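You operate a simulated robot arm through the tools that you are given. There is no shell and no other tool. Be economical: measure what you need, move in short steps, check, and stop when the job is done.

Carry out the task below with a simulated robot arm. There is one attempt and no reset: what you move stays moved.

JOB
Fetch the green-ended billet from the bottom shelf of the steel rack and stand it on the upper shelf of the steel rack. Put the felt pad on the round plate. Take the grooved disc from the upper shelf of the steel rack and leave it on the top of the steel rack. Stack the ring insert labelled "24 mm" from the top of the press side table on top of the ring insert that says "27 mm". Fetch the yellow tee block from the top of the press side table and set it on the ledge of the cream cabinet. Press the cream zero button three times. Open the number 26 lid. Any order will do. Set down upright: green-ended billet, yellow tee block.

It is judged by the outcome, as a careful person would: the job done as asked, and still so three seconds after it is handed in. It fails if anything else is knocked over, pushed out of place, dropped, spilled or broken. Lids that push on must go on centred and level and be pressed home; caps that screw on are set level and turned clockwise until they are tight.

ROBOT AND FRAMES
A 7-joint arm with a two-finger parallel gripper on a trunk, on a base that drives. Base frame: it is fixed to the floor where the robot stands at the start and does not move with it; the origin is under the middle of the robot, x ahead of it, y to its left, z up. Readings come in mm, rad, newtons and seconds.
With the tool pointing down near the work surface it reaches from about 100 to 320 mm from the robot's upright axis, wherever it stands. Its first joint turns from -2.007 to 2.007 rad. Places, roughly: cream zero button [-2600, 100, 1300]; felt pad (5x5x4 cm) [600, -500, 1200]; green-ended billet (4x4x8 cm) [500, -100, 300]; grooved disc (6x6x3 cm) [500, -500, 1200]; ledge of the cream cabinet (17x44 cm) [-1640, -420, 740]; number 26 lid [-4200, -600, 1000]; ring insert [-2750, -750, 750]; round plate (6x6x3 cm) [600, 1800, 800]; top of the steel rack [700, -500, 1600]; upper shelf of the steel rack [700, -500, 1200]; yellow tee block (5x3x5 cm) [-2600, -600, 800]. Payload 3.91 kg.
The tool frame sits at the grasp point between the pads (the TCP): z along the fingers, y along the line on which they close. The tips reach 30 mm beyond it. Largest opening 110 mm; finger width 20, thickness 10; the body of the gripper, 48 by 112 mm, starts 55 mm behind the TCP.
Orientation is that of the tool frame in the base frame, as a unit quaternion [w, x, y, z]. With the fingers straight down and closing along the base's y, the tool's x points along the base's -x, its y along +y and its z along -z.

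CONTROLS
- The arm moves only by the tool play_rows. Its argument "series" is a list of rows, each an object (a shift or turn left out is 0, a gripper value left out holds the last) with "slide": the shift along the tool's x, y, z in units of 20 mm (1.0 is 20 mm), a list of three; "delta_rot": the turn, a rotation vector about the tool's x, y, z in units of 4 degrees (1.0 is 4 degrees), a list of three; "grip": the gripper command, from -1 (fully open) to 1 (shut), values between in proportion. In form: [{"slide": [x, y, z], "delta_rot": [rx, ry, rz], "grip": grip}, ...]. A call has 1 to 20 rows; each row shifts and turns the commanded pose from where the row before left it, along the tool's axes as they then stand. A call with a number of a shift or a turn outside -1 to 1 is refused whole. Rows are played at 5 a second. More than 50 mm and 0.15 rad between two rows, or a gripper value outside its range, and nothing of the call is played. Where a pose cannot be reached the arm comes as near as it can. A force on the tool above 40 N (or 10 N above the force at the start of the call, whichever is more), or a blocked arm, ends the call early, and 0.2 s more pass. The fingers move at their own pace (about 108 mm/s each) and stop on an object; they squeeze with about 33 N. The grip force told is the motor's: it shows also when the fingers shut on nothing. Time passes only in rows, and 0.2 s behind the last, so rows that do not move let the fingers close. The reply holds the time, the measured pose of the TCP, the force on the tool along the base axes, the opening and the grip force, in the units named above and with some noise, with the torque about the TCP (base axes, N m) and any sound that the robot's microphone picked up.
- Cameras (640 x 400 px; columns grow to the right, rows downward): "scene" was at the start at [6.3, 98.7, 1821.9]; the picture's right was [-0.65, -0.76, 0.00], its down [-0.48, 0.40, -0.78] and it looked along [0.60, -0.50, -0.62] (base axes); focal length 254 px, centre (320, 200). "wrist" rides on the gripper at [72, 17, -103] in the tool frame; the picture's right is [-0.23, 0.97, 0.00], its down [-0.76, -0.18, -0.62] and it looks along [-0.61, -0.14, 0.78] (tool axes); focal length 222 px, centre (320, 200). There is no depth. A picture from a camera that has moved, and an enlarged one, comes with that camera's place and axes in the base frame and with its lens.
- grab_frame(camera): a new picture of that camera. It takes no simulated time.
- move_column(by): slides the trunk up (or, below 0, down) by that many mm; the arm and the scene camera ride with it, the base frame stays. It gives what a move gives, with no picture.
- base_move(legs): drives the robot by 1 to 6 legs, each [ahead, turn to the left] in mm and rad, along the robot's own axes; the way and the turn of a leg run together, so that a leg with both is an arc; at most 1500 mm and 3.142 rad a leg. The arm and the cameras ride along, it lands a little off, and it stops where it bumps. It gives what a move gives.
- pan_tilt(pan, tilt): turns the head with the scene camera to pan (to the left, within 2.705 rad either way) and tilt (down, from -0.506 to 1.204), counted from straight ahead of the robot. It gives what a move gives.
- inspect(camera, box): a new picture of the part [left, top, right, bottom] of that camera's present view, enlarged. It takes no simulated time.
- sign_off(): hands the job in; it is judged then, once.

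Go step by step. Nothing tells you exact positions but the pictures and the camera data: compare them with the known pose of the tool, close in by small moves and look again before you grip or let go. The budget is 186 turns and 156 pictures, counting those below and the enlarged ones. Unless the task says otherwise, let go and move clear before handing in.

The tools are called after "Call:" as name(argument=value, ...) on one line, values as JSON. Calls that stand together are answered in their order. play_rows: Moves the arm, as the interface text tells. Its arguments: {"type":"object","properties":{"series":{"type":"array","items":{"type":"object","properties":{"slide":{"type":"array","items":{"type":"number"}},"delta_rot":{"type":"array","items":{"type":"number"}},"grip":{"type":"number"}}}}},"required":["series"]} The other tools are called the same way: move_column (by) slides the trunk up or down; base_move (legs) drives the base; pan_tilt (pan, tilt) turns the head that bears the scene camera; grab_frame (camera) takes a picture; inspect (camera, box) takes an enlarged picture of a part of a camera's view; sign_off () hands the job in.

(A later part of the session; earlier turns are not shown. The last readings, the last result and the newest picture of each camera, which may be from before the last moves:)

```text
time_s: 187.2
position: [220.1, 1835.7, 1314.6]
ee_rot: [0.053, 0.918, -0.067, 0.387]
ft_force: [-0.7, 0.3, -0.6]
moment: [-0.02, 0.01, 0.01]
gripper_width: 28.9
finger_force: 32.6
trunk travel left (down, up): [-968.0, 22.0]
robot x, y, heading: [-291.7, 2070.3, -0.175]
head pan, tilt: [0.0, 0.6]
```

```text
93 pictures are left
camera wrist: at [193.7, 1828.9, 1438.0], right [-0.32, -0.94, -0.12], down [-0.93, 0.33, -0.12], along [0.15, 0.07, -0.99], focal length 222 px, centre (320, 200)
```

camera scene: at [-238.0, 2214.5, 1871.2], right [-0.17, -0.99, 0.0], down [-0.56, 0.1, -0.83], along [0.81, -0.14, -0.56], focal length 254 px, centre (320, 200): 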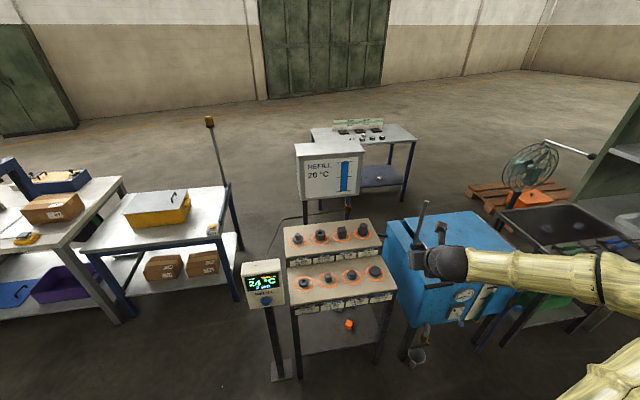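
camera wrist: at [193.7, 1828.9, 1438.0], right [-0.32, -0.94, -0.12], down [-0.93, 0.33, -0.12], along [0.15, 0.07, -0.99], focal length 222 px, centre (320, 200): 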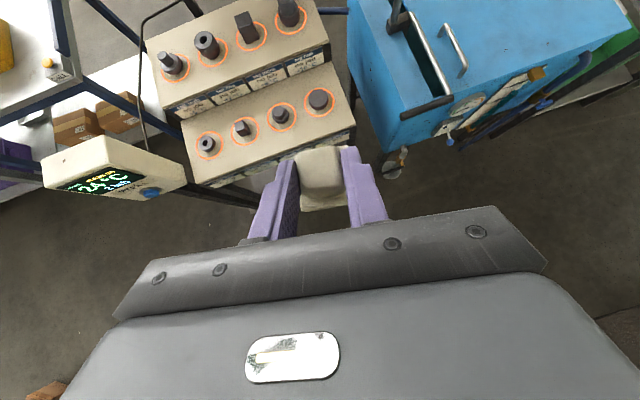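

Call:
inspect(camera="scene", box=[270, 210, 430, 310])

Call:
inspect(camera="wrist", box=[150, 0, 390, 150])

```text
4.00 times, centred on (350, 260) of scene
camera zoom: at [-238.0, 2214.5, 1871.2], right [-0.17, -0.99, 0.0], down [-0.56, 0.1, -0.83], along [0.81, -0.14, -0.56], focal length 1017 px, centre (200, -40)
```

zoom: 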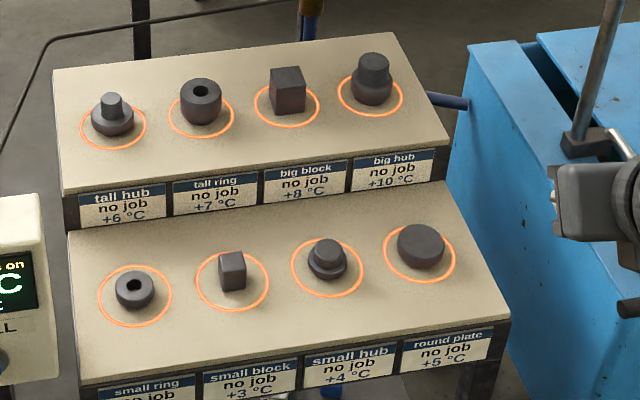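

```text
2.67 times, centred on (270, 75) of wrist
camera zoom: at [193.7, 1828.9, 1438.0], right [-0.32, -0.94, -0.12], down [-0.93, 0.33, -0.12], along [0.15, 0.07, -0.99], focal length 592 px, centre (453, 533)
```

zoom: 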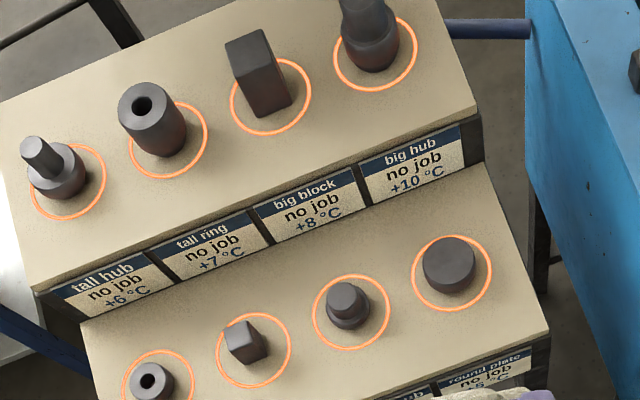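

Call:
base_move(legs=[[0, 0.015], [325, 0]])

Call:
move_column(by=-330)

Call:
grab_frame(camera="wrist")

Call:
grab_frame(camera="scene")

```text
time_s: 190.0
position: [553.2, 1791.5, 1312.4]
ee_rot: [0.051, 0.919, -0.06, 0.387]
ft_force: [0.0, 0.4, -0.3]
moment: [0.02, 0.01, 0.01]
gripper_width: 28.9
finger_force: 33.0
trunk travel left (down, up): [-968.0, 22.0]
robot x, y, heading: [34.7, 2017.7, -0.158]
head pan, tilt: [0.0, 0.6]
```

```text
time_s: 193.2
position: [552.7, 1791.9, 982.8]
ee_rot: [0.052, 0.919, -0.062, 0.386]
ft_force: [0.4, 0.4, -1.4]
moment: [-0.02, -0.03, 0.02]
gripper_width: 28.9
finger_force: 32.8
trunk travel left (down, up): [-638.0, 352.0]
robot x, y, heading: [36.1, 2014.4, -0.153]
head pan, tilt: [0.0, 0.6]
```

```text
90 pictures are left
camera wrist: at [526.2, 1785.1, 1108.1], right [-0.3, -0.95, -0.12], down [-0.94, 0.32, -0.12], along [0.15, 0.07, -0.99], focal length 222 px, centre (320, 200)
```

wrist: 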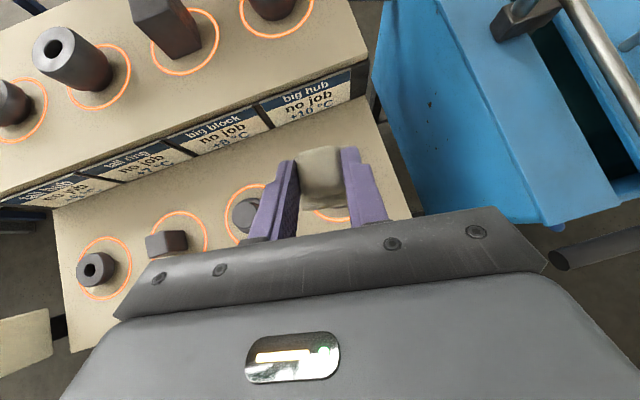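

```text
89 pictures are left
camera scene: at [88.2, 2163.7, 1541.2], right [-0.16, -0.99, 0.0], down [-0.56, 0.09, -0.82], along [0.81, -0.13, -0.57], focal length 254 px, centre (320, 200)
```

scene: 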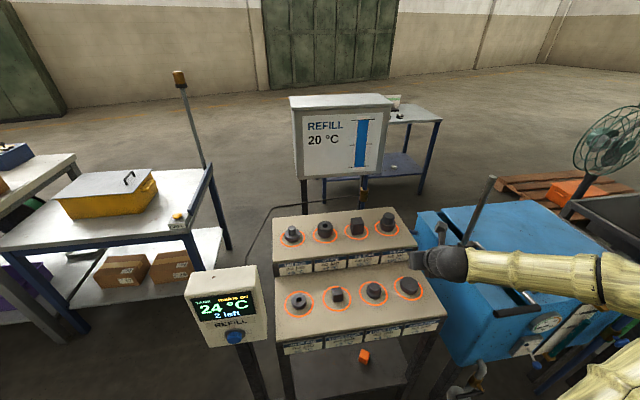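

Call:
play_rows(series=[{"slide": [0.35, 0.33, 0.36]}, {"slide": [0, 0, 0]}])

Call:
move_column(by=-65)

Call:
inspect(camera="scene", box=[340, 200, 500, 300])

Call:
grab_frame(camera="wrist")

```text
time_s: 193.8
position: [561.7, 1784.4, 984.6]
ee_rot: [0.051, 0.918, -0.061, 0.388]
ft_force: [-0.9, 0.8, -0.8]
moment: [0.01, 0.02, 0.0]
gripper_width: 29.0
finger_force: 32.6
trunk travel left (down, up): [-638.0, 352.0]
robot x, y, heading: [30.6, 2017.8, -0.156]
head pan, tilt: [0.0, 0.6]
```

```text
time_s: 194.9
position: [562.0, 1782.4, 919.1]
ee_rot: [0.051, 0.919, -0.06, 0.387]
ft_force: [0.9, -0.5, -0.9]
moment: [0.0, -0.02, -0.01]
gripper_width: 29.3
finger_force: 33.0
trunk travel left (down, up): [-573.0, 417.0]
robot x, y, heading: [38.6, 2015.9, -0.155]
head pan, tilt: [0.0, 0.6]
```

```text
4.00 times, centred on (420, 250) of scene
camera zoom: at [88.1, 2163.7, 1476.1], right [-0.16, -0.99, 0.0], down [-0.56, 0.09, -0.82], along [0.81, -0.13, -0.57], focal length 1017 px, centre (-80, 0)
```

zoom: 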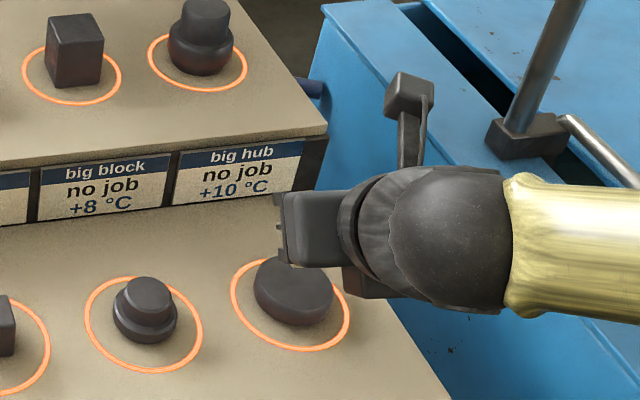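

```text
87 pictures are left
camera wrist: at [536.0, 1776.9, 1043.5], right [-0.3, -0.95, -0.12], down [-0.94, 0.32, -0.12], along [0.15, 0.07, -0.99], focal length 222 px, centre (320, 200)
```

wrist: 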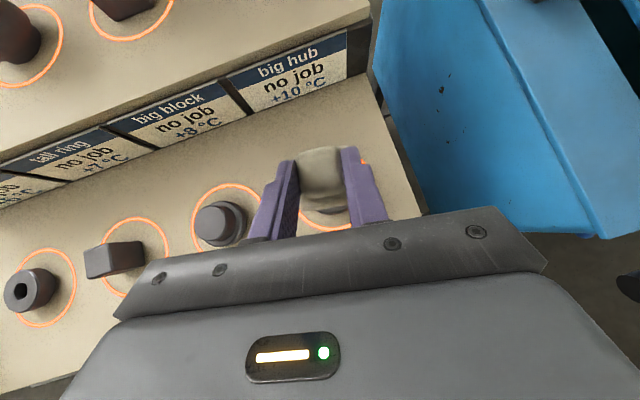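

The estimates agree: the plate top is at (571,1781,826) and the pad is centred above it. I'll lower gently to contact.

Call:
move_column(by=-38)

Call:
inspect(camera="scene", box=[340, 190, 500, 290])

Call:
grab_frame(camera="wrist")

```text
time_s: 195.7
position: [561.8, 1784.3, 880.8]
ee_rot: [0.051, 0.919, -0.06, 0.387]
ft_force: [-0.6, 0.1, -1.4]
moment: [0.02, 0.0, 0.0]
gripper_width: 29.1
finger_force: 33.3
trunk travel left (down, up): [-535.0, 455.0]
robot x, y, heading: [37.9, 2015.3, -0.159]
head pan, tilt: [0.0, 0.6]
```

```text
4.00 times, centred on (420, 240) of scene
camera zoom: at [88.1, 2163.7, 1438.1], right [-0.16, -0.99, 0.0], down [-0.56, 0.09, -0.83], along [0.81, -0.13, -0.57], focal length 1017 px, centre (-80, 40)
```

zoom: 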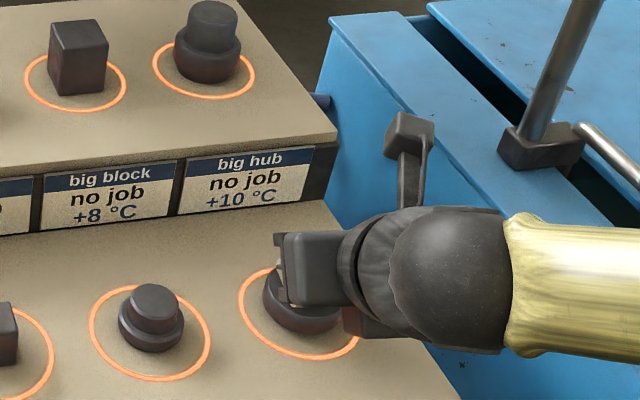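

```text
85 pictures are left
camera wrist: at [536.0, 1776.9, 1005.4], right [-0.3, -0.95, -0.12], down [-0.94, 0.32, -0.12], along [0.15, 0.07, -0.99], focal length 222 px, centre (320, 200)
```

wrist: 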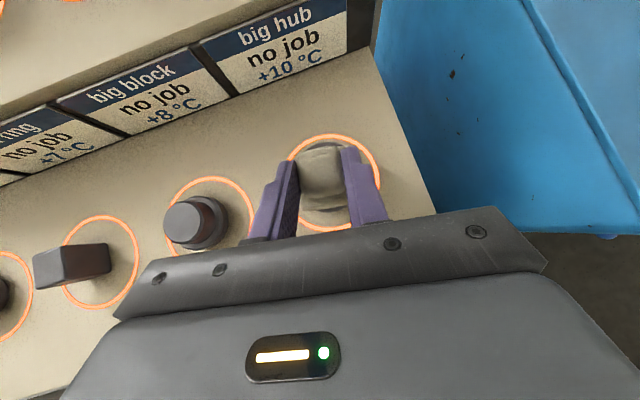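

Call:
play_rows(series=[{"slide": [0.1, 0.25, 0.1]}, {"slide": [-0.18, 0, 0.18]}, {"slide": [-0.18, 0, 0.18]}, {"slide": [0, 0, 0]}])

Call:
play_rows(series=[{"slide": [-0.14, 0, 0.14]}, {"slide": [-0.14, 0, 0.14]}, {"slide": [0, 0, 0]}])

Call:
grab_frame(camera="wrist")

```text
time_s: 196.7
position: [564.7, 1778.6, 872.9]
ee_rot: [0.051, 0.918, -0.061, 0.388]
ft_force: [1.2, 0.7, 6.3]
moment: [0.13, -0.19, 0.0]
gripper_width: 29.0
finger_force: 32.9
trunk travel left (down, up): [-535.0, 455.0]
robot x, y, heading: [36.3, 2015.4, -0.161]
head pan, tilt: [0.0, 0.6]
```

```text
time_s: 197.3
position: [566.3, 1777.5, 869.0]
ee_rot: [0.054, 0.916, -0.058, 0.394]
ft_force: [-2.0, 0.3, 18.2]
moment: [0.38, 0.06, 0.07]
gripper_width: 29.6
finger_force: 33.1
trunk travel left (down, up): [-535.0, 455.0]
robot x, y, heading: [42.4, 2014.9, -0.153]
head pan, tilt: [0.0, 0.6]
stopped in row 3: the force on the tool passed its limit at 43 N (the readings are from after the stop); the commanded pose is now the measured one
```

```text
84 pictures are left
camera wrist: at [538.5, 1771.0, 993.6], right [-0.3, -0.95, -0.11], down [-0.94, 0.32, -0.14], along [0.17, 0.06, -0.98], focal length 222 px, centre (320, 200)
```

wrist: 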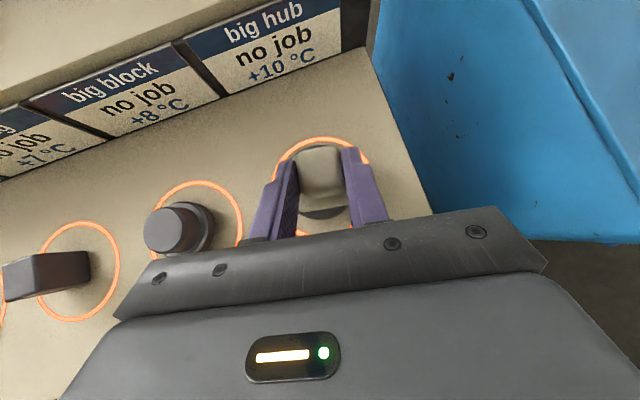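

The pad rests on the plate and is centred. I'll release and rise.

Call:
play_rows(series=[{"slide": [0.05, 0, -0.05]}, {"grip": 0.3}, {"grip": 0.0}, {"grip": 0.0}, {"slide": [0.5, 0, -0.5]}, {"slide": [0.7, 0, -0.7]}, {"slide": [0.7, 0, -0.7]}, {"slide": [0.7, 0, -0.7]}])

Call:
grab_frame(camera="wrist")

Call:
inspect(camera="scene", box=[340, 190, 500, 290])

```text
time_s: 199.1
position: [563.3, 1780.7, 942.2]
ee_rot: [0.054, 0.917, -0.06, 0.391]
ft_force: [-0.1, -1.5, -0.1]
moment: [0.01, 0.01, 0.0]
gripper_width: 55.1
finger_force: 0.0
trunk travel left (down, up): [-535.0, 455.0]
robot x, y, heading: [37.1, 2016.7, -0.158]
head pan, tilt: [0.0, 0.6]
```

```text
83 pictures are left
camera wrist: at [536.7, 1774.8, 1065.3], right [-0.3, -0.95, -0.11], down [-0.94, 0.32, -0.13], along [0.16, 0.07, -0.98], focal length 222 px, centre (320, 200)
```

wrist: 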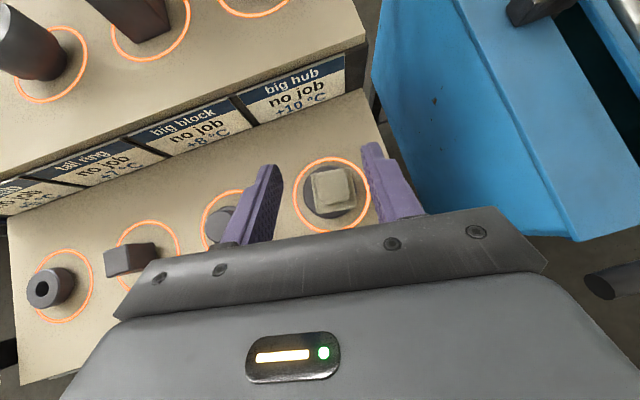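

```text
4.00 times, centred on (420, 240) of scene
camera zoom: at [88.1, 2164.0, 1438.1], right [-0.16, -0.99, 0.0], down [-0.56, 0.09, -0.83], along [0.82, -0.13, -0.56], focal length 1017 px, centre (-80, 40)
```

zoom: 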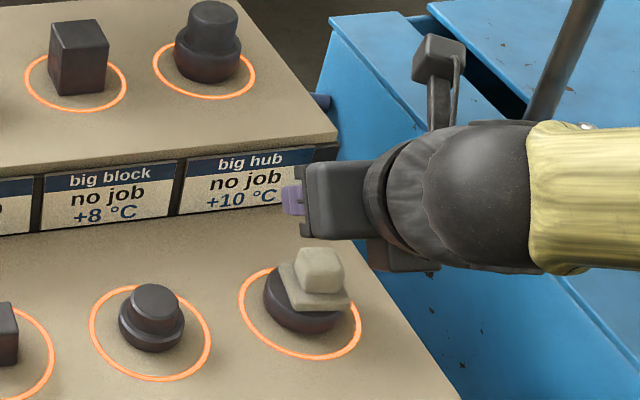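

Call:
inspect(camera="wrist", box=[270, 140, 398, 220])

```text
5.00 times, centred on (334, 180) of wrist
camera zoom: at [536.7, 1774.8, 1065.3], right [-0.3, -0.95, -0.11], down [-0.94, 0.32, -0.13], along [0.16, 0.07, -0.98], focal length 1111 px, centre (250, 300)
```

zoom: 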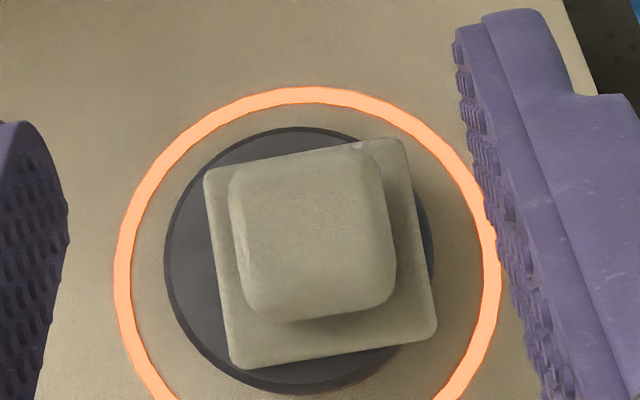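

The felt pad is on the round plate, within about 4 mm of centre. Now I'll head to the press side-table area by the south aisle.

Call:
base_move(legs=[[-350, 0], [0, -1.41], [1300, 0], [1220, 0], [0, -1.03]])

Call:
pan_tilt(pan=0.0, tilt=0.3)

Call:
grab_frame(camera="scene")

```text
time_s: 224.5
position: [-864.2, -616.2, 940.9]
ee_rot: [-0.386, -0.259, 0.882, -0.083]
ft_force: [0.0, 0.6, -0.7]
moment: [-0.02, 0.0, 0.0]
gripper_width: 55.1
finger_force: 0.1
trunk travel left (down, up): [-535.0, 455.0]
robot x, y, heading: [-307.7, -456.4, -2.598]
head pan, tilt: [0.0, 0.6]
```

```text
time_s: 225.3
position: [-865.2, -616.4, 941.0]
ee_rot: [-0.386, -0.259, 0.881, -0.084]
ft_force: [-1.0, 1.2, -0.6]
moment: [-0.03, -0.01, 0.0]
gripper_width: 55.2
finger_force: 0.1
trunk travel left (down, up): [-535.0, 455.0]
robot x, y, heading: [-308.3, -460.7, -2.599]
head pan, tilt: [0.0, 0.3]
```

```text
80 pictures are left
camera scene: at [-259.0, -603.0, 1465.5], right [-0.52, 0.86, 0.0], down [0.25, 0.15, -0.95], along [-0.82, -0.49, -0.3], focal length 254 px, centre (320, 200)
```

scene: 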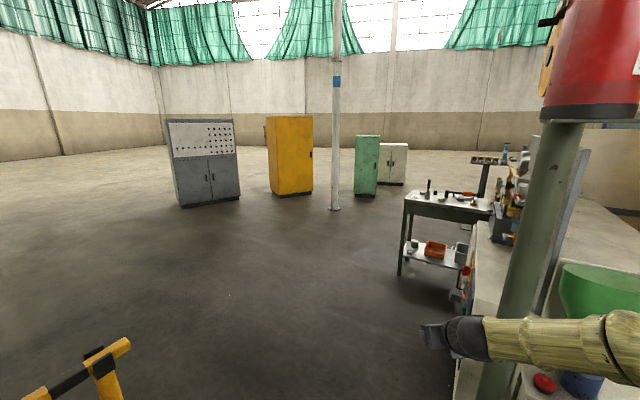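

Call:
base_move(legs=[[1200, 0]])

Call:
pan_tilt(pan=-0.6, tilt=0.35)

Call:
grab_frame(camera="scene")

Call:
pan_tilt(pan=-1.5, tilt=0.45)

Call:
grab_frame(camera="scene")

```text
time_s: 232.5
position: [-1885.7, -1265.2, 940.6]
ee_rot: [-0.385, -0.269, 0.879, -0.088]
ft_force: [1.2, 0.0, -0.3]
moment: [0.01, 0.0, 0.02]
gripper_width: 54.9
finger_force: 0.0
trunk travel left (down, up): [-535.0, 455.0]
robot x, y, heading: [-1335.6, -1089.8, -2.572]
head pan, tilt: [0.0, 0.3]
```

```text
time_s: 233.5
position: [-1885.6, -1265.8, 941.2]
ee_rot: [-0.384, -0.27, 0.878, -0.089]
ft_force: [-0.2, 0.0, -0.5]
moment: [0.03, 0.0, -0.01]
gripper_width: 54.8
finger_force: 0.1
trunk travel left (down, up): [-535.0, 455.0]
robot x, y, heading: [-1335.2, -1089.7, -2.571]
head pan, tilt: [-0.6, 0.351]
```

```text
79 pictures are left
camera scene: at [-1295.3, -1185.3, 1460.9], right [0.03, 1.0, 0.0], down [0.34, -0.01, -0.94], along [-0.94, 0.03, -0.34], focal length 254 px, centre (320, 200)
```

scene: 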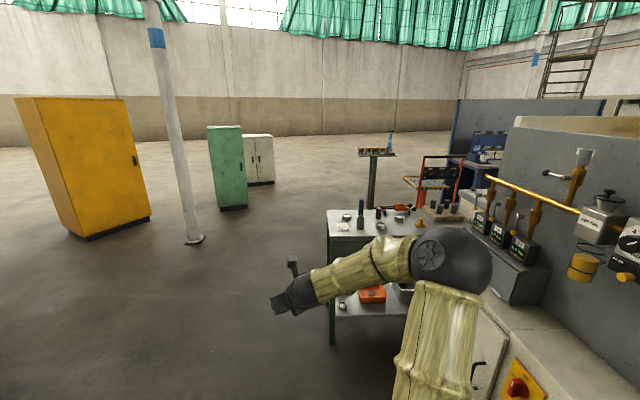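

```text
time_s: 234.7
position: [-1885.9, -1265.2, 940.6]
ee_rot: [-0.386, -0.269, 0.878, -0.089]
ft_force: [-1.3, 0.7, -0.3]
moment: [0.03, 0.03, -0.03]
gripper_width: 54.9
finger_force: 0.0
trunk travel left (down, up): [-535.0, 455.0]
robot x, y, heading: [-1334.5, -1091.9, -2.575]
head pan, tilt: [-1.499, 0.45]
```

```text
78 pictures are left
camera scene: at [-1257.0, -1114.5, 1451.7], right [0.8, 0.6, 0.0], down [0.26, -0.35, -0.9], along [-0.54, 0.72, -0.44], focal length 254 px, centre (320, 200)
```

scene: 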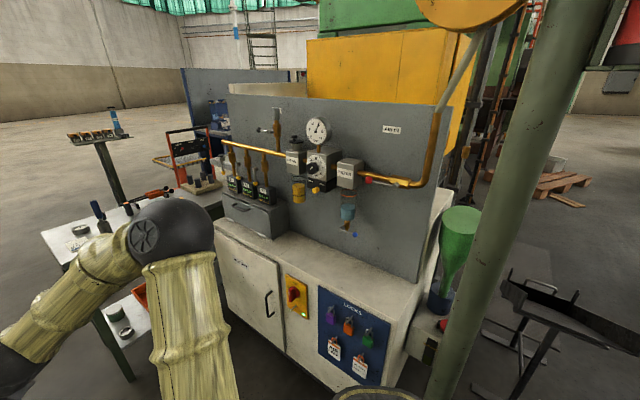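

Call:
pan_tilt(pan=-0.75, tilt=0.35)

Call:
inspect(camera="scene", box=[250, 120, 490, 270])

Call:
inspect(camera="scene", box=[370, 70, 530, 170])

```text
time_s: 235.8
position: [-1886.5, -1265.8, 940.3]
ee_rot: [-0.386, -0.268, 0.878, -0.089]
ft_force: [-0.5, -0.5, 0.1]
moment: [0.01, 0.01, 0.02]
gripper_width: 55.1
finger_force: 0.1
trunk travel left (down, up): [-535.0, 455.0]
robot x, y, heading: [-1333.5, -1093.0, -2.576]
head pan, tilt: [-0.75, 0.351]
```

```text
2.67 times, centred on (370, 195) of scene
camera zoom: at [-1293.7, -1171.2, 1460.9], right [0.18, 0.98, 0.0], down [0.34, -0.06, -0.94], along [-0.92, 0.17, -0.34], focal length 678 px, centre (187, 213)
```

zoom: 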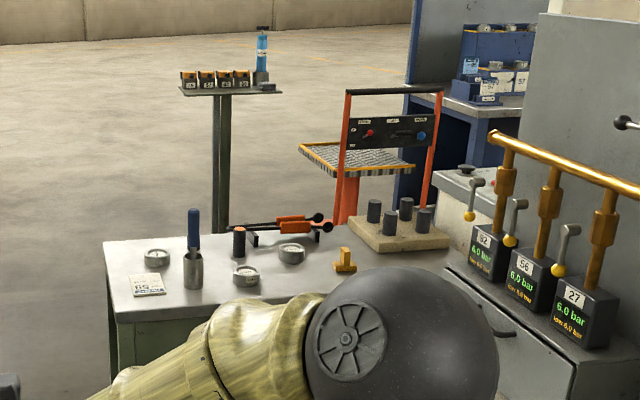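

```text
4.00 times, centred on (450, 120) of scene
camera zoom: at [-1293.7, -1171.2, 1460.9], right [0.18, 0.98, 0.0], down [0.34, -0.06, -0.94], along [-0.92, 0.17, -0.34], focal length 1017 px, centre (-200, 520)
```

zoom: 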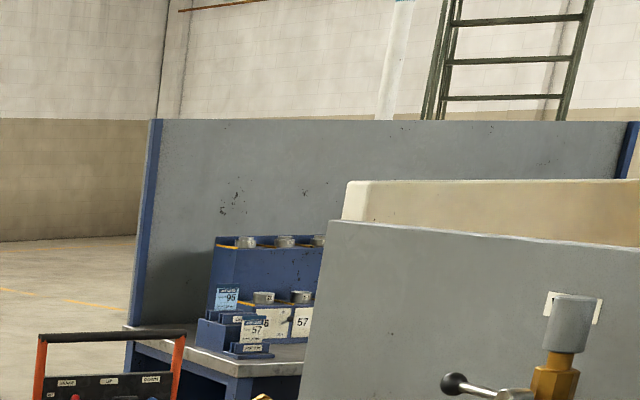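

The tee block is near (-2690,-540) on the side table. My elbow sticks out to the right and would foul the cabinet valves, so I'll try a steeper, more compact arm pose here in free space.

Call:
play_rows(series=[{"slide": [-0.6, 0, -0.6], "delta_rot": [0, -1, 0]}, {"slide": [-0.6, 0, -0.6], "delta_rot": [0, -1, 0]}, {"slide": [-0.65, 0, -0.5], "delta_rot": [0, -1, 0]}, {"slide": [-0.7, 0, -0.45], "delta_rot": [0, -1, 0]}, {"slide": [-0.7, 0, -0.4], "delta_rot": [0, -1, 0]}, {"delta_rot": [0, -1, 0]}, {"delta_rot": [0, -1, 0]}, {"slide": [0, 0, 0]}])

Call:
pan_tilt(pan=-0.5, tilt=0.7)

Call:
grab_frame(camera="scene")

```text
time_s: 237.6
position: [-1815.5, -1220.9, 940.4]
ee_rot: [-0.16, -0.282, 0.946, -0.021]
ft_force: [0.1, 0.0, 0.3]
moment: [0.01, -0.04, 0.05]
gripper_width: 55.0
finger_force: 0.0
trunk travel left (down, up): [-535.0, 455.0]
robot x, y, heading: [-1334.3, -1092.4, -2.572]
head pan, tilt: [-0.75, 0.351]
```

```text
time_s: 238.4
position: [-1816.3, -1222.5, 940.0]
ee_rot: [-0.16, -0.282, 0.946, -0.02]
ft_force: [0.7, -0.6, 0.2]
moment: [0.02, -0.01, 0.01]
gripper_width: 54.9
finger_force: 0.0
trunk travel left (down, up): [-535.0, 455.0]
robot x, y, heading: [-1338.3, -1092.5, -2.578]
head pan, tilt: [-0.499, 0.7]
```

```text
75 pictures are left
camera scene: at [-1287.0, -1194.0, 1429.6], right [-0.07, 1.0, 0.0], down [0.64, 0.04, -0.77], along [-0.76, -0.05, -0.64], focal length 254 px, centre (320, 200)
```

scene: 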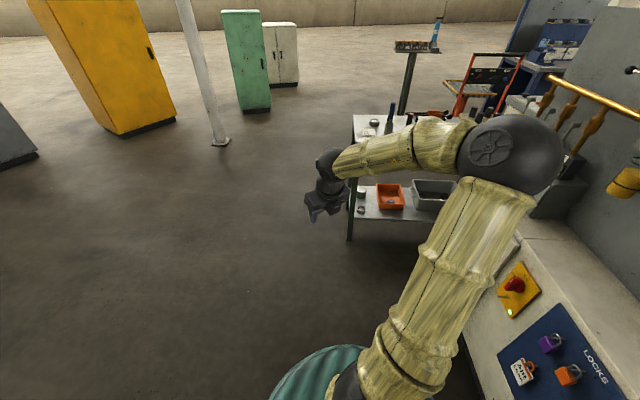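

Call:
move_column(by=300)

Call:
base_move(legs=[[0, -0.567], [500, 0]])

Call:
pan_tilt(pan=-0.2, tilt=0.6)

Call:
grab_frame(camera="scene")

Call:
grab_frame(camera="wrist")

```text
time_s: 241.4
position: [-1816.9, -1221.5, 1240.5]
ee_rot: [-0.161, -0.282, 0.946, -0.021]
ft_force: [0.0, 0.3, -0.5]
moment: [0.03, 0.02, -0.02]
gripper_width: 54.9
finger_force: 0.3
trunk travel left (down, up): [-835.0, 155.0]
robot x, y, heading: [-1336.0, -1090.9, -2.576]
head pan, tilt: [-0.499, 0.7]
```

```text
time_s: 247.0
position: [-2314.1, -941.8, 1239.3]
ee_rot: [-0.16, -0.008, 0.987, 0.025]
ft_force: [0.3, -0.2, -0.4]
moment: [0.01, -0.02, -0.02]
gripper_width: 55.0
finger_force: 0.1
trunk travel left (down, up): [-835.0, 155.0]
robot x, y, heading: [-1836.5, -1098.1, -3.138]
head pan, tilt: [-0.499, 0.7]
```

```text
time_s: 247.8
position: [-2313.6, -943.3, 1240.3]
ee_rot: [-0.16, -0.007, 0.987, 0.025]
ft_force: [0.3, 0.6, -0.4]
moment: [0.01, -0.04, -0.04]
gripper_width: 55.1
finger_force: 0.0
trunk travel left (down, up): [-835.0, 155.0]
robot x, y, heading: [-1834.3, -1093.1, -3.136]
head pan, tilt: [-0.201, 0.6]
```

```text
74 pictures are left
camera scene: at [-1863.7, -1226.6, 1738.1], right [0.2, 0.98, 0.0], down [0.55, -0.11, -0.82], along [-0.81, 0.16, -0.57], focal length 254 px, centre (320, 200)
```

scene: 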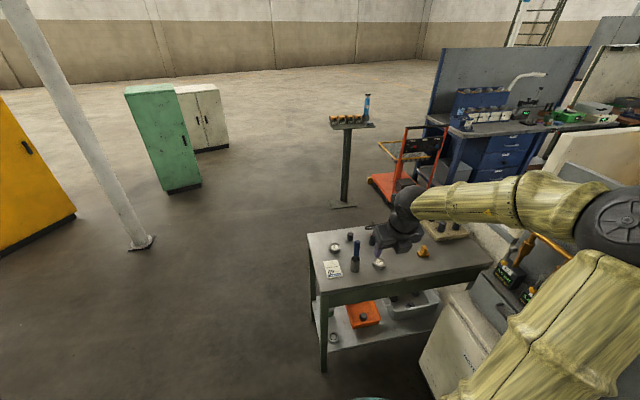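

```text
73 pictures are left
camera wrist: at [-2349.4, -931.8, 1361.8], right [0.21, 0.98, -0.02], down [0.92, -0.19, 0.34], along [0.33, -0.09, -0.94], focal length 222 px, centre (320, 200)
```

wrist: 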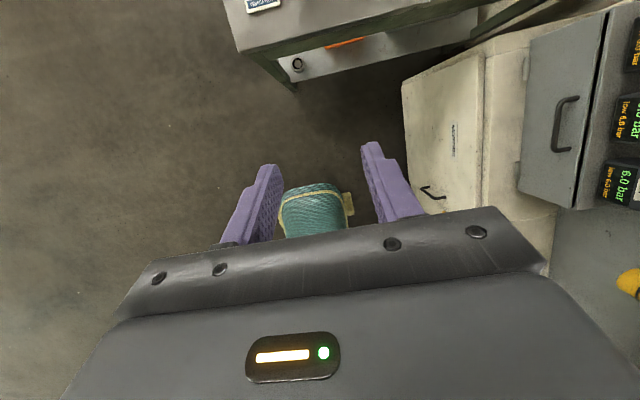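

The cabinet front is at y≈-490 and its gauges reach about z 1000. I'll lower the arm relative to the shoulder to see whether the elbow goes up and inward.

Call:
play_rows(series=[{"slide": [-0.31, 0, 0.95]}, {"slide": [-0.31, 0, 0.95]}, {"slide": [-0.31, 0, 0.95]}, {"slide": [-0.31, 0, 0.95]}, {"slide": [-0.31, 0, 0.95]}, {"slide": [-0.31, 0, 0.95]}, {"slide": [-0.31, 0, 0.95]}, {"slide": [-0.31, 0, 0.95]}, {"slide": [-0.31, 0, 0.95]}, {"slide": [-0.31, 0, 0.95]}, {"slide": [-0.31, 0, 0.95]}, {"slide": [-0.31, 0, 0.95]}, {"slide": [-0.31, 0, 0.95]}])

Call:
grab_frame(camera="scene")

```text
time_s: 250.6
position: [-2314.2, -928.3, 980.4]
ee_rot: [-0.16, -0.007, 0.987, 0.025]
ft_force: [-0.2, -0.1, 0.0]
moment: [0.0, 0.01, -0.03]
gripper_width: 55.1
finger_force: 0.0
trunk travel left (down, up): [-835.0, 155.0]
robot x, y, heading: [-1840.9, -1092.1, -3.142]
head pan, tilt: [-0.201, 0.6]
```

```text
72 pictures are left
camera scene: at [-1864.1, -1226.2, 1738.2], right [0.2, 0.98, 0.0], down [0.55, -0.11, -0.82], along [-0.81, 0.16, -0.57], focal length 254 px, centre (320, 200)
```

scene: 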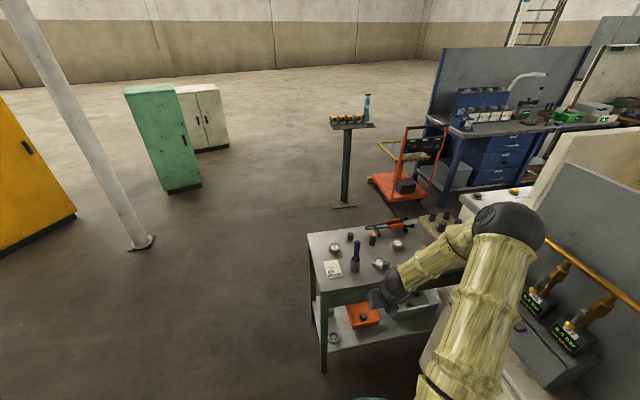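

Good: the elbow now sits high, about 370 mm above the TCP. I'll drive to the stance for the tee block.

Call:
base_move(legs=[[0, -0.513], [518, 0], [0, 0.172]])

Call:
grab_frame(camera="wrist")

Call:
pan_tilt(pan=-0.3, tilt=0.8)

Call:
grab_frame(camera="scene")

```text
time_s: 257.0
position: [-2687.5, -523.0, 980.8]
ee_rot: [-0.152, 0.162, 0.974, 0.053]
ft_force: [-0.7, 0.0, -0.2]
moment: [0.02, 0.04, 0.0]
gripper_width: 55.1
finger_force: 0.1
trunk travel left (down, up): [-835.0, 155.0]
robot x, y, heading: [-2294.9, -837.2, 2.805]
head pan, tilt: [-0.201, 0.6]
```

```text
71 pictures are left
camera wrist: at [-2718.4, -499.7, 1102.4], right [0.53, 0.85, -0.02], down [0.8, -0.49, 0.34], along [0.28, -0.2, -0.94], focal length 222 px, centre (320, 200)
```

wrist: 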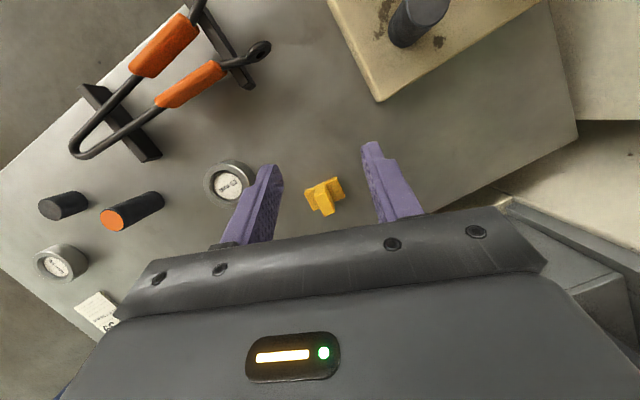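

```text
time_s: 257.7
position: [-2687.1, -523.1, 979.8]
ee_rot: [-0.153, 0.161, 0.973, 0.053]
ft_force: [0.5, 0.3, 0.6]
moment: [-0.01, -0.01, 0.02]
gripper_width: 55.0
finger_force: 0.1
trunk travel left (down, up): [-835.0, 155.0]
robot x, y, heading: [-2293.2, -837.4, 2.797]
head pan, tilt: [-0.3, 0.799]
```

```text
70 pictures are left
camera scene: at [-2352.8, -951.7, 1721.3], right [0.6, 0.8, 0.0], down [0.57, -0.43, -0.7], along [-0.56, 0.42, -0.72], focal length 254 px, centre (320, 200)
```

scene: 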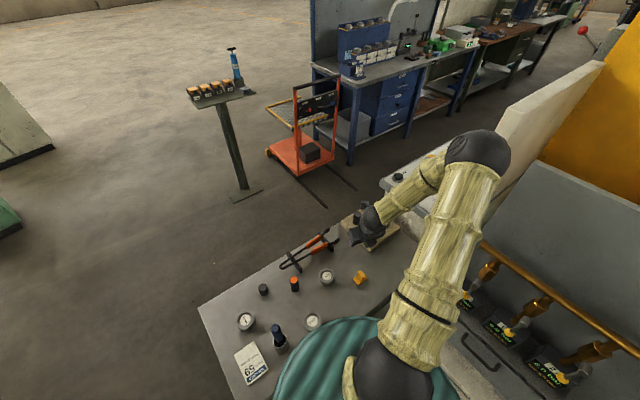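

Call:
inspect(camera="wrist", box=[280, 155, 376, 215])

Call:
inspect(camera="wrist", box=[20, 150, 260, 300])

Call:
inspect(camera="scene", box=[220, 260, 380, 360])

```text
6.67 times, centred on (328, 185) of wrist
camera zoom: at [-2718.3, -499.6, 1102.4], right [0.53, 0.85, -0.02], down [0.8, -0.49, 0.34], along [0.28, -0.2, -0.94], focal length 1481 px, centre (267, 300)
```

zoom: 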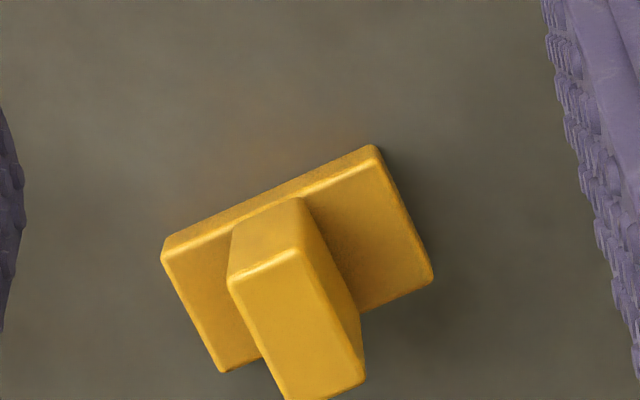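

```text
2.67 times, centred on (140, 225) of wrist
camera zoom: at [-2718.3, -499.6, 1102.4], right [0.53, 0.85, -0.02], down [0.8, -0.49, 0.34], along [0.28, -0.2, -0.94], focal length 592 px, centre (800, 133)
```

zoom: 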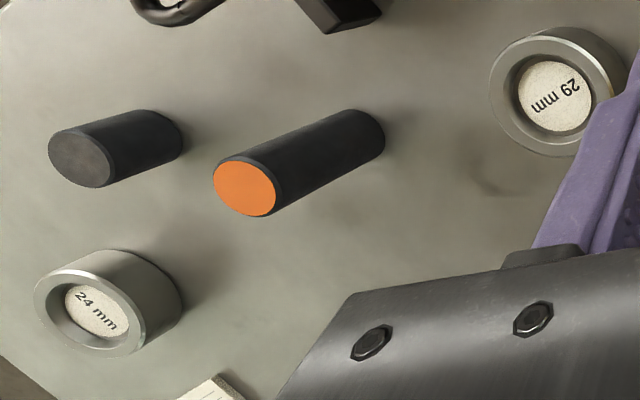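

```text
4.00 times, centred on (300, 310) of scene
camera zoom: at [-2352.8, -951.7, 1721.3], right [0.6, 0.8, 0.0], down [0.57, -0.43, -0.7], along [-0.56, 0.42, -0.72], focal length 1017 px, centre (400, -240)
```

zoom: 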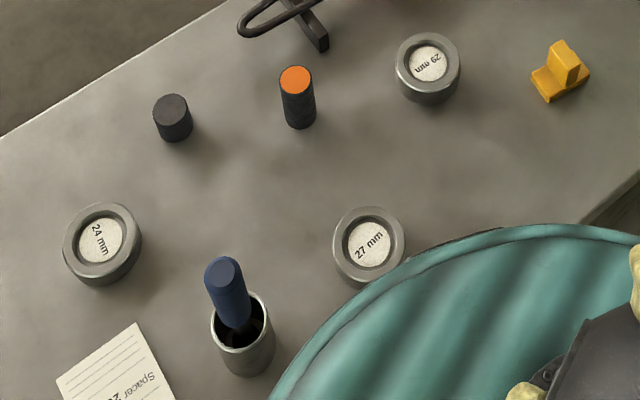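

The rings read 24, 27 and 29 mm. The tee block is at (-2635,-551) with the table top near z 788, and its fin lies roughly along x. I'll pull back 64 mm, turn the tool 12°, and recheck.

Call:
play_rows(series=[{"slide": [-0.8, 0, -0.26], "delta_rot": [0.31, 0, -0.95]}, {"slide": [-0.8, 0, -0.26], "delta_rot": [0.31, 0, -0.95]}, {"slide": [-0.8, 0, -0.26], "delta_rot": [0.31, 0, -0.95]}, {"slide": [-0.8, 0, -0.26]}, {"slide": [0, 0, 0]}])

Call:
move_column(by=-80)

Call:
grab_frame(camera="wrist")

```text
time_s: 258.9
position: [-2622.3, -537.9, 979.9]
ee_rot: [-0.154, 0.059, 0.986, 0.036]
ft_force: [0.8, -0.7, -0.5]
moment: [-0.01, 0.02, -0.02]
gripper_width: 55.1
finger_force: 0.1
trunk travel left (down, up): [-835.0, 155.0]
robot x, y, heading: [-2292.1, -837.0, 2.806]
head pan, tilt: [-0.3, 0.799]
```

```text
time_s: 260.1
position: [-2621.1, -537.9, 899.9]
ee_rot: [-0.153, 0.059, 0.986, 0.036]
ft_force: [-0.5, -0.2, 0.1]
moment: [0.03, 0.0, 0.02]
gripper_width: 54.9
finger_force: 0.0
trunk travel left (down, up): [-755.0, 235.0]
robot x, y, heading: [-2292.5, -837.3, 2.802]
head pan, tilt: [-0.3, 0.799]
```

```text
66 pictures are left
camera wrist: at [-2658.1, -522.1, 1020.8], right [0.34, 0.94, -0.02], down [0.88, -0.31, 0.35], along [0.32, -0.13, -0.94], focal length 222 px, centre (320, 200)
```

wrist: 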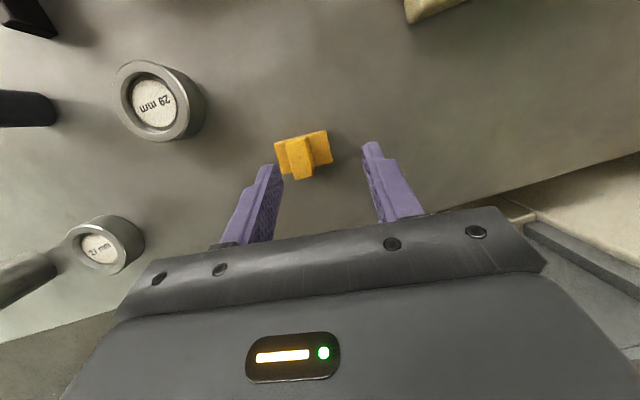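

Call:
play_rows(series=[{"slide": [0.23, -0.775, 0.07]}, {"slide": [0, 0, 0]}])

Call:
move_column(by=-50)

Call:
grab_frame(camera="wrist")

```text
time_s: 260.7
position: [-2629.0, -552.1, 897.3]
ee_rot: [-0.153, 0.058, 0.986, 0.036]
ft_force: [-0.3, 0.5, 0.3]
moment: [-0.02, -0.01, -0.01]
gripper_width: 55.0
finger_force: 0.0
trunk travel left (down, up): [-755.0, 235.0]
robot x, y, heading: [-2295.3, -838.5, 2.8]
head pan, tilt: [-0.3, 0.799]
```

```text
time_s: 261.6
position: [-2628.5, -552.0, 848.0]
ee_rot: [-0.153, 0.059, 0.986, 0.035]
ft_force: [-0.6, -0.1, 0.0]
moment: [-0.03, -0.01, 0.01]
gripper_width: 54.9
finger_force: 0.1
trunk travel left (down, up): [-705.0, 285.0]
robot x, y, heading: [-2294.2, -839.7, 2.803]
head pan, tilt: [-0.3, 0.799]
```

```text
65 pictures are left
camera wrist: at [-2664.9, -536.1, 969.5], right [0.34, 0.94, -0.02], down [0.88, -0.31, 0.35], along [0.32, -0.13, -0.94], focal length 222 px, centre (320, 200)
```

wrist: 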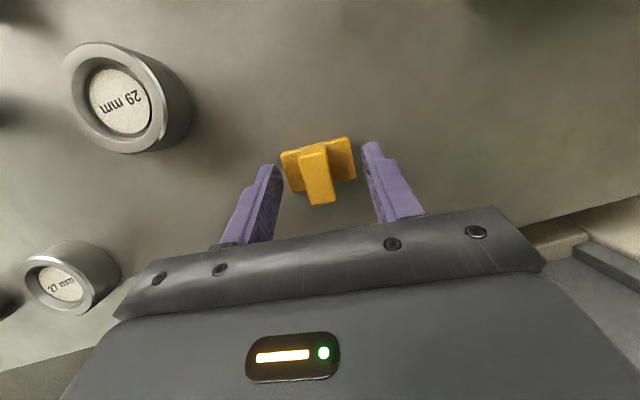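

Call:
move_column(by=-6)

Call:
play_rows(series=[{"slide": [0.15, 0, 0.05], "grip": 0.5}, {"grip": 1}, {"grip": 1}, {"grip": 1}, {"grip": 1}])

Call:
move_column(by=120)

Call:
grab_frame(camera="wrist")

```text
time_s: 262.1
position: [-2628.8, -552.9, 841.8]
ee_rot: [-0.153, 0.058, 0.986, 0.036]
ft_force: [0.1, 0.6, -0.9]
moment: [0.02, 0.03, 0.01]
gripper_width: 55.1
finger_force: 0.1
trunk travel left (down, up): [-699.0, 291.0]
robot x, y, heading: [-2292.2, -837.7, 2.803]
head pan, tilt: [-0.3, 0.799]
```

```text
time_s: 263.3
position: [-2632.1, -551.8, 843.5]
ee_rot: [-0.153, 0.059, 0.986, 0.037]
ft_force: [0.4, -0.8, 0.0]
moment: [-0.01, -0.03, 0.0]
gripper_width: 49.5
finger_force: 32.9
trunk travel left (down, up): [-699.0, 291.0]
robot x, y, heading: [-2291.5, -834.9, 2.798]
head pan, tilt: [-0.3, 0.799]
```

```text
time_s: 264.8
position: [-2633.0, -551.0, 963.1]
ee_rot: [-0.153, 0.058, 0.986, 0.035]
ft_force: [0.5, -0.3, -2.6]
moment: [0.01, -0.04, -0.01]
gripper_width: 49.5
finger_force: 32.6
trunk travel left (down, up): [-819.0, 171.0]
robot x, y, heading: [-2295.9, -839.0, 2.799]
head pan, tilt: [-0.3, 0.799]
```

```text
64 pictures are left
camera wrist: at [-2668.7, -535.7, 1083.7], right [0.34, 0.94, -0.02], down [0.88, -0.31, 0.35], along [0.32, -0.13, -0.94], focal length 222 px, centre (320, 200)
```

wrist: 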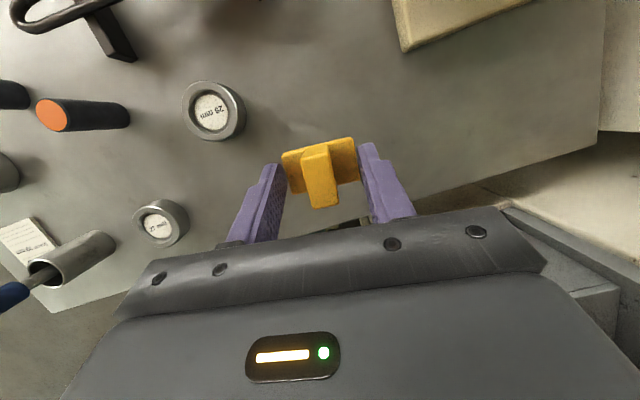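

The tee block is held by its base ends at 49.5 mm. I'll raise, back away from the table, and swing round to face the cabinet ledge.

Call:
move_column(by=150)

Call:
base_move(legs=[[0, -0.25], [-310, 0], [0, -1.35]])

Call:
pan_tilt(pan=0.2, tilt=0.8)

Call:
grab_frame(camera="scene")

Call:
grab_frame(camera="wrist")

```text
time_s: 266.6
position: [-2631.9, -550.4, 1113.0]
ee_rot: [-0.153, 0.059, 0.986, 0.035]
ft_force: [0.6, -0.2, -3.5]
moment: [-0.04, -0.01, 0.0]
gripper_width: 49.5
finger_force: 32.7
trunk travel left (down, up): [-969.0, 21.0]
robot x, y, heading: [-2296.0, -836.3, 2.798]
head pan, tilt: [-0.3, 0.799]
```

```text
time_s: 268.2
position: [-2555.6, -479.7, 1111.9]
ee_rot: [-0.147, 0.176, 0.972, 0.053]
ft_force: [-0.2, 0.1, -2.1]
moment: [-0.01, -0.04, 0.01]
gripper_width: 49.5
finger_force: 32.6
trunk travel left (down, up): [-969.0, 21.0]
robot x, y, heading: [-2294.3, -838.6, 2.569]
head pan, tilt: [-0.3, 0.799]
stopped in leg 1: the robot was blocked; the commanded pose is now the measured one
```

```text
time_s: 269.2
position: [-2555.6, -479.1, 1112.4]
ee_rot: [-0.148, 0.176, 0.972, 0.054]
ft_force: [0.0, 0.7, -4.0]
moment: [0.0, 0.0, 0.02]
gripper_width: 49.6
finger_force: 33.0
trunk travel left (down, up): [-969.0, 21.0]
robot x, y, heading: [-2291.9, -838.7, 2.561]
head pan, tilt: [0.201, 0.799]
```

```text
63 pictures are left
camera scene: at [-2402.0, -966.4, 1855.3], right [0.37, 0.93, 0.0], down [0.67, -0.27, -0.7], along [-0.65, 0.26, -0.72], focal length 254 px, centre (320, 200)
```

scene: 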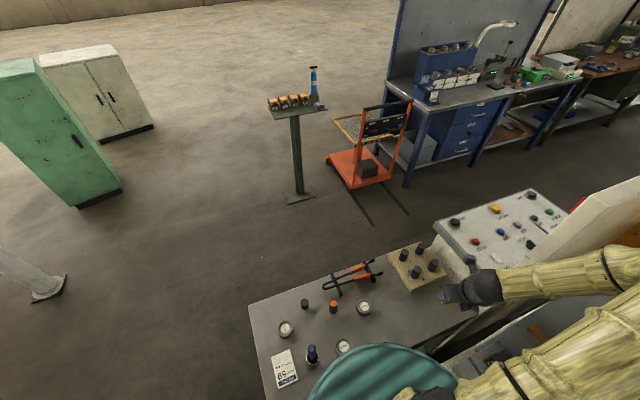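

```text
62 pictures are left
camera wrist: at [-2586.8, -455.8, 1233.8], right [0.55, 0.83, -0.02], down [0.79, -0.51, 0.35], along [0.28, -0.21, -0.94], focal length 222 px, centre (320, 200)
```

wrist: 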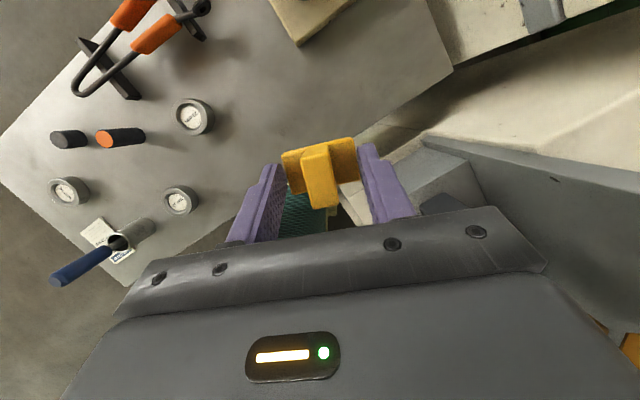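

The turn was blocked because the elbow met the press side. I'll turn back and reverse straight out.

Call:
base_move(legs=[[0, 0.235], [-350, 0]])

Call:
inspect(camera="scene", box=[340, 100, 640, 290])

```text
time_s: 272.8
position: [-2302.6, -667.9, 1113.1]
ee_rot: [-0.153, 0.059, 0.986, 0.036]
ft_force: [-0.9, -0.6, -3.5]
moment: [0.0, -0.03, 0.02]
gripper_width: 49.6
finger_force: 32.7
trunk travel left (down, up): [-969.0, 21.0]
robot x, y, heading: [-1965.5, -953.8, 2.802]
head pan, tilt: [0.201, 0.799]
```

```text
2.11 times, centred on (490, 195) of scene
camera zoom: at [-2039.5, -1105.0, 1855.3], right [0.14, 0.99, 0.0], down [0.71, -0.1, -0.7], along [-0.69, 0.1, -0.72], focal length 536 px, centre (-38, 210)
```

zoom: 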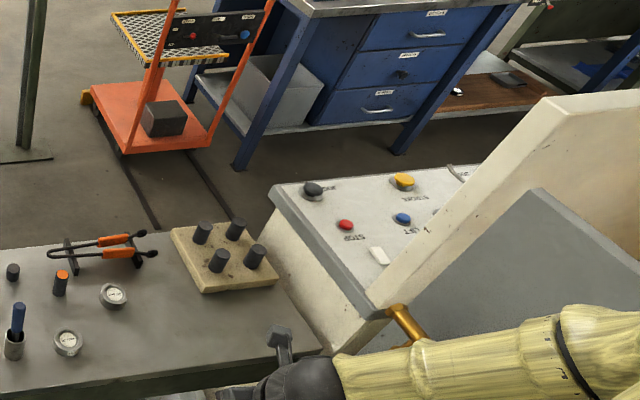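

Call:
base_move(legs=[[0, -1.524]])

Call:
pan_tilt(pan=-0.1, tilt=0.75)

Call:
grab_frame(camera="scene")

Call:
grab_frame(camera="wrist")

```text
time_s: 278.7
position: [-1691.8, -605.4, 1112.7]
ee_rot: [-0.086, 0.727, 0.668, 0.133]
ft_force: [-0.5, -0.4, -3.8]
moment: [0.02, 0.0, -0.02]
gripper_width: 49.4
finger_force: 32.6
trunk travel left (down, up): [-969.0, 21.0]
robot x, y, heading: [-1966.2, -955.6, 1.267]
head pan, tilt: [0.201, 0.799]
```

```text
time_s: 279.5
position: [-1692.0, -605.0, 1112.6]
ee_rot: [-0.086, 0.727, 0.668, 0.131]
ft_force: [0.4, 0.7, -3.7]
moment: [-0.02, 0.01, -0.01]
gripper_width: 49.6
finger_force: 33.0
trunk travel left (down, up): [-969.0, 21.0]
robot x, y, heading: [-1965.5, -953.1, 1.261]
head pan, tilt: [-0.099, 0.75]
```

```text
60 pictures are left
camera scene: at [-2096.5, -886.7, 1859.2], right [0.92, -0.39, 0.0], down [-0.27, -0.63, -0.73], along [0.29, 0.67, -0.68], focal length 254 px, centre (320, 200)
```

scene: 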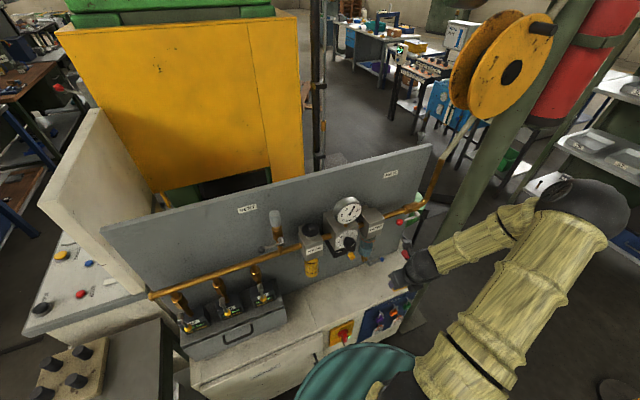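

```text
59 pictures are left
camera wrist: at [-1678.3, -568.6, 1233.8], right [0.95, -0.31, -0.02], down [-0.28, -0.89, 0.35], along [-0.12, -0.33, -0.94], focal length 222 px, centre (320, 200)
```

wrist: 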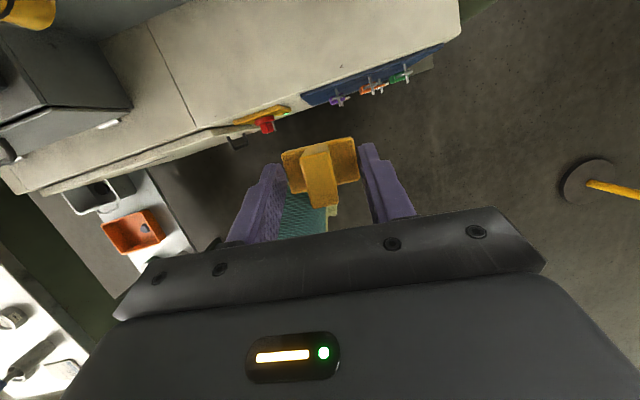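

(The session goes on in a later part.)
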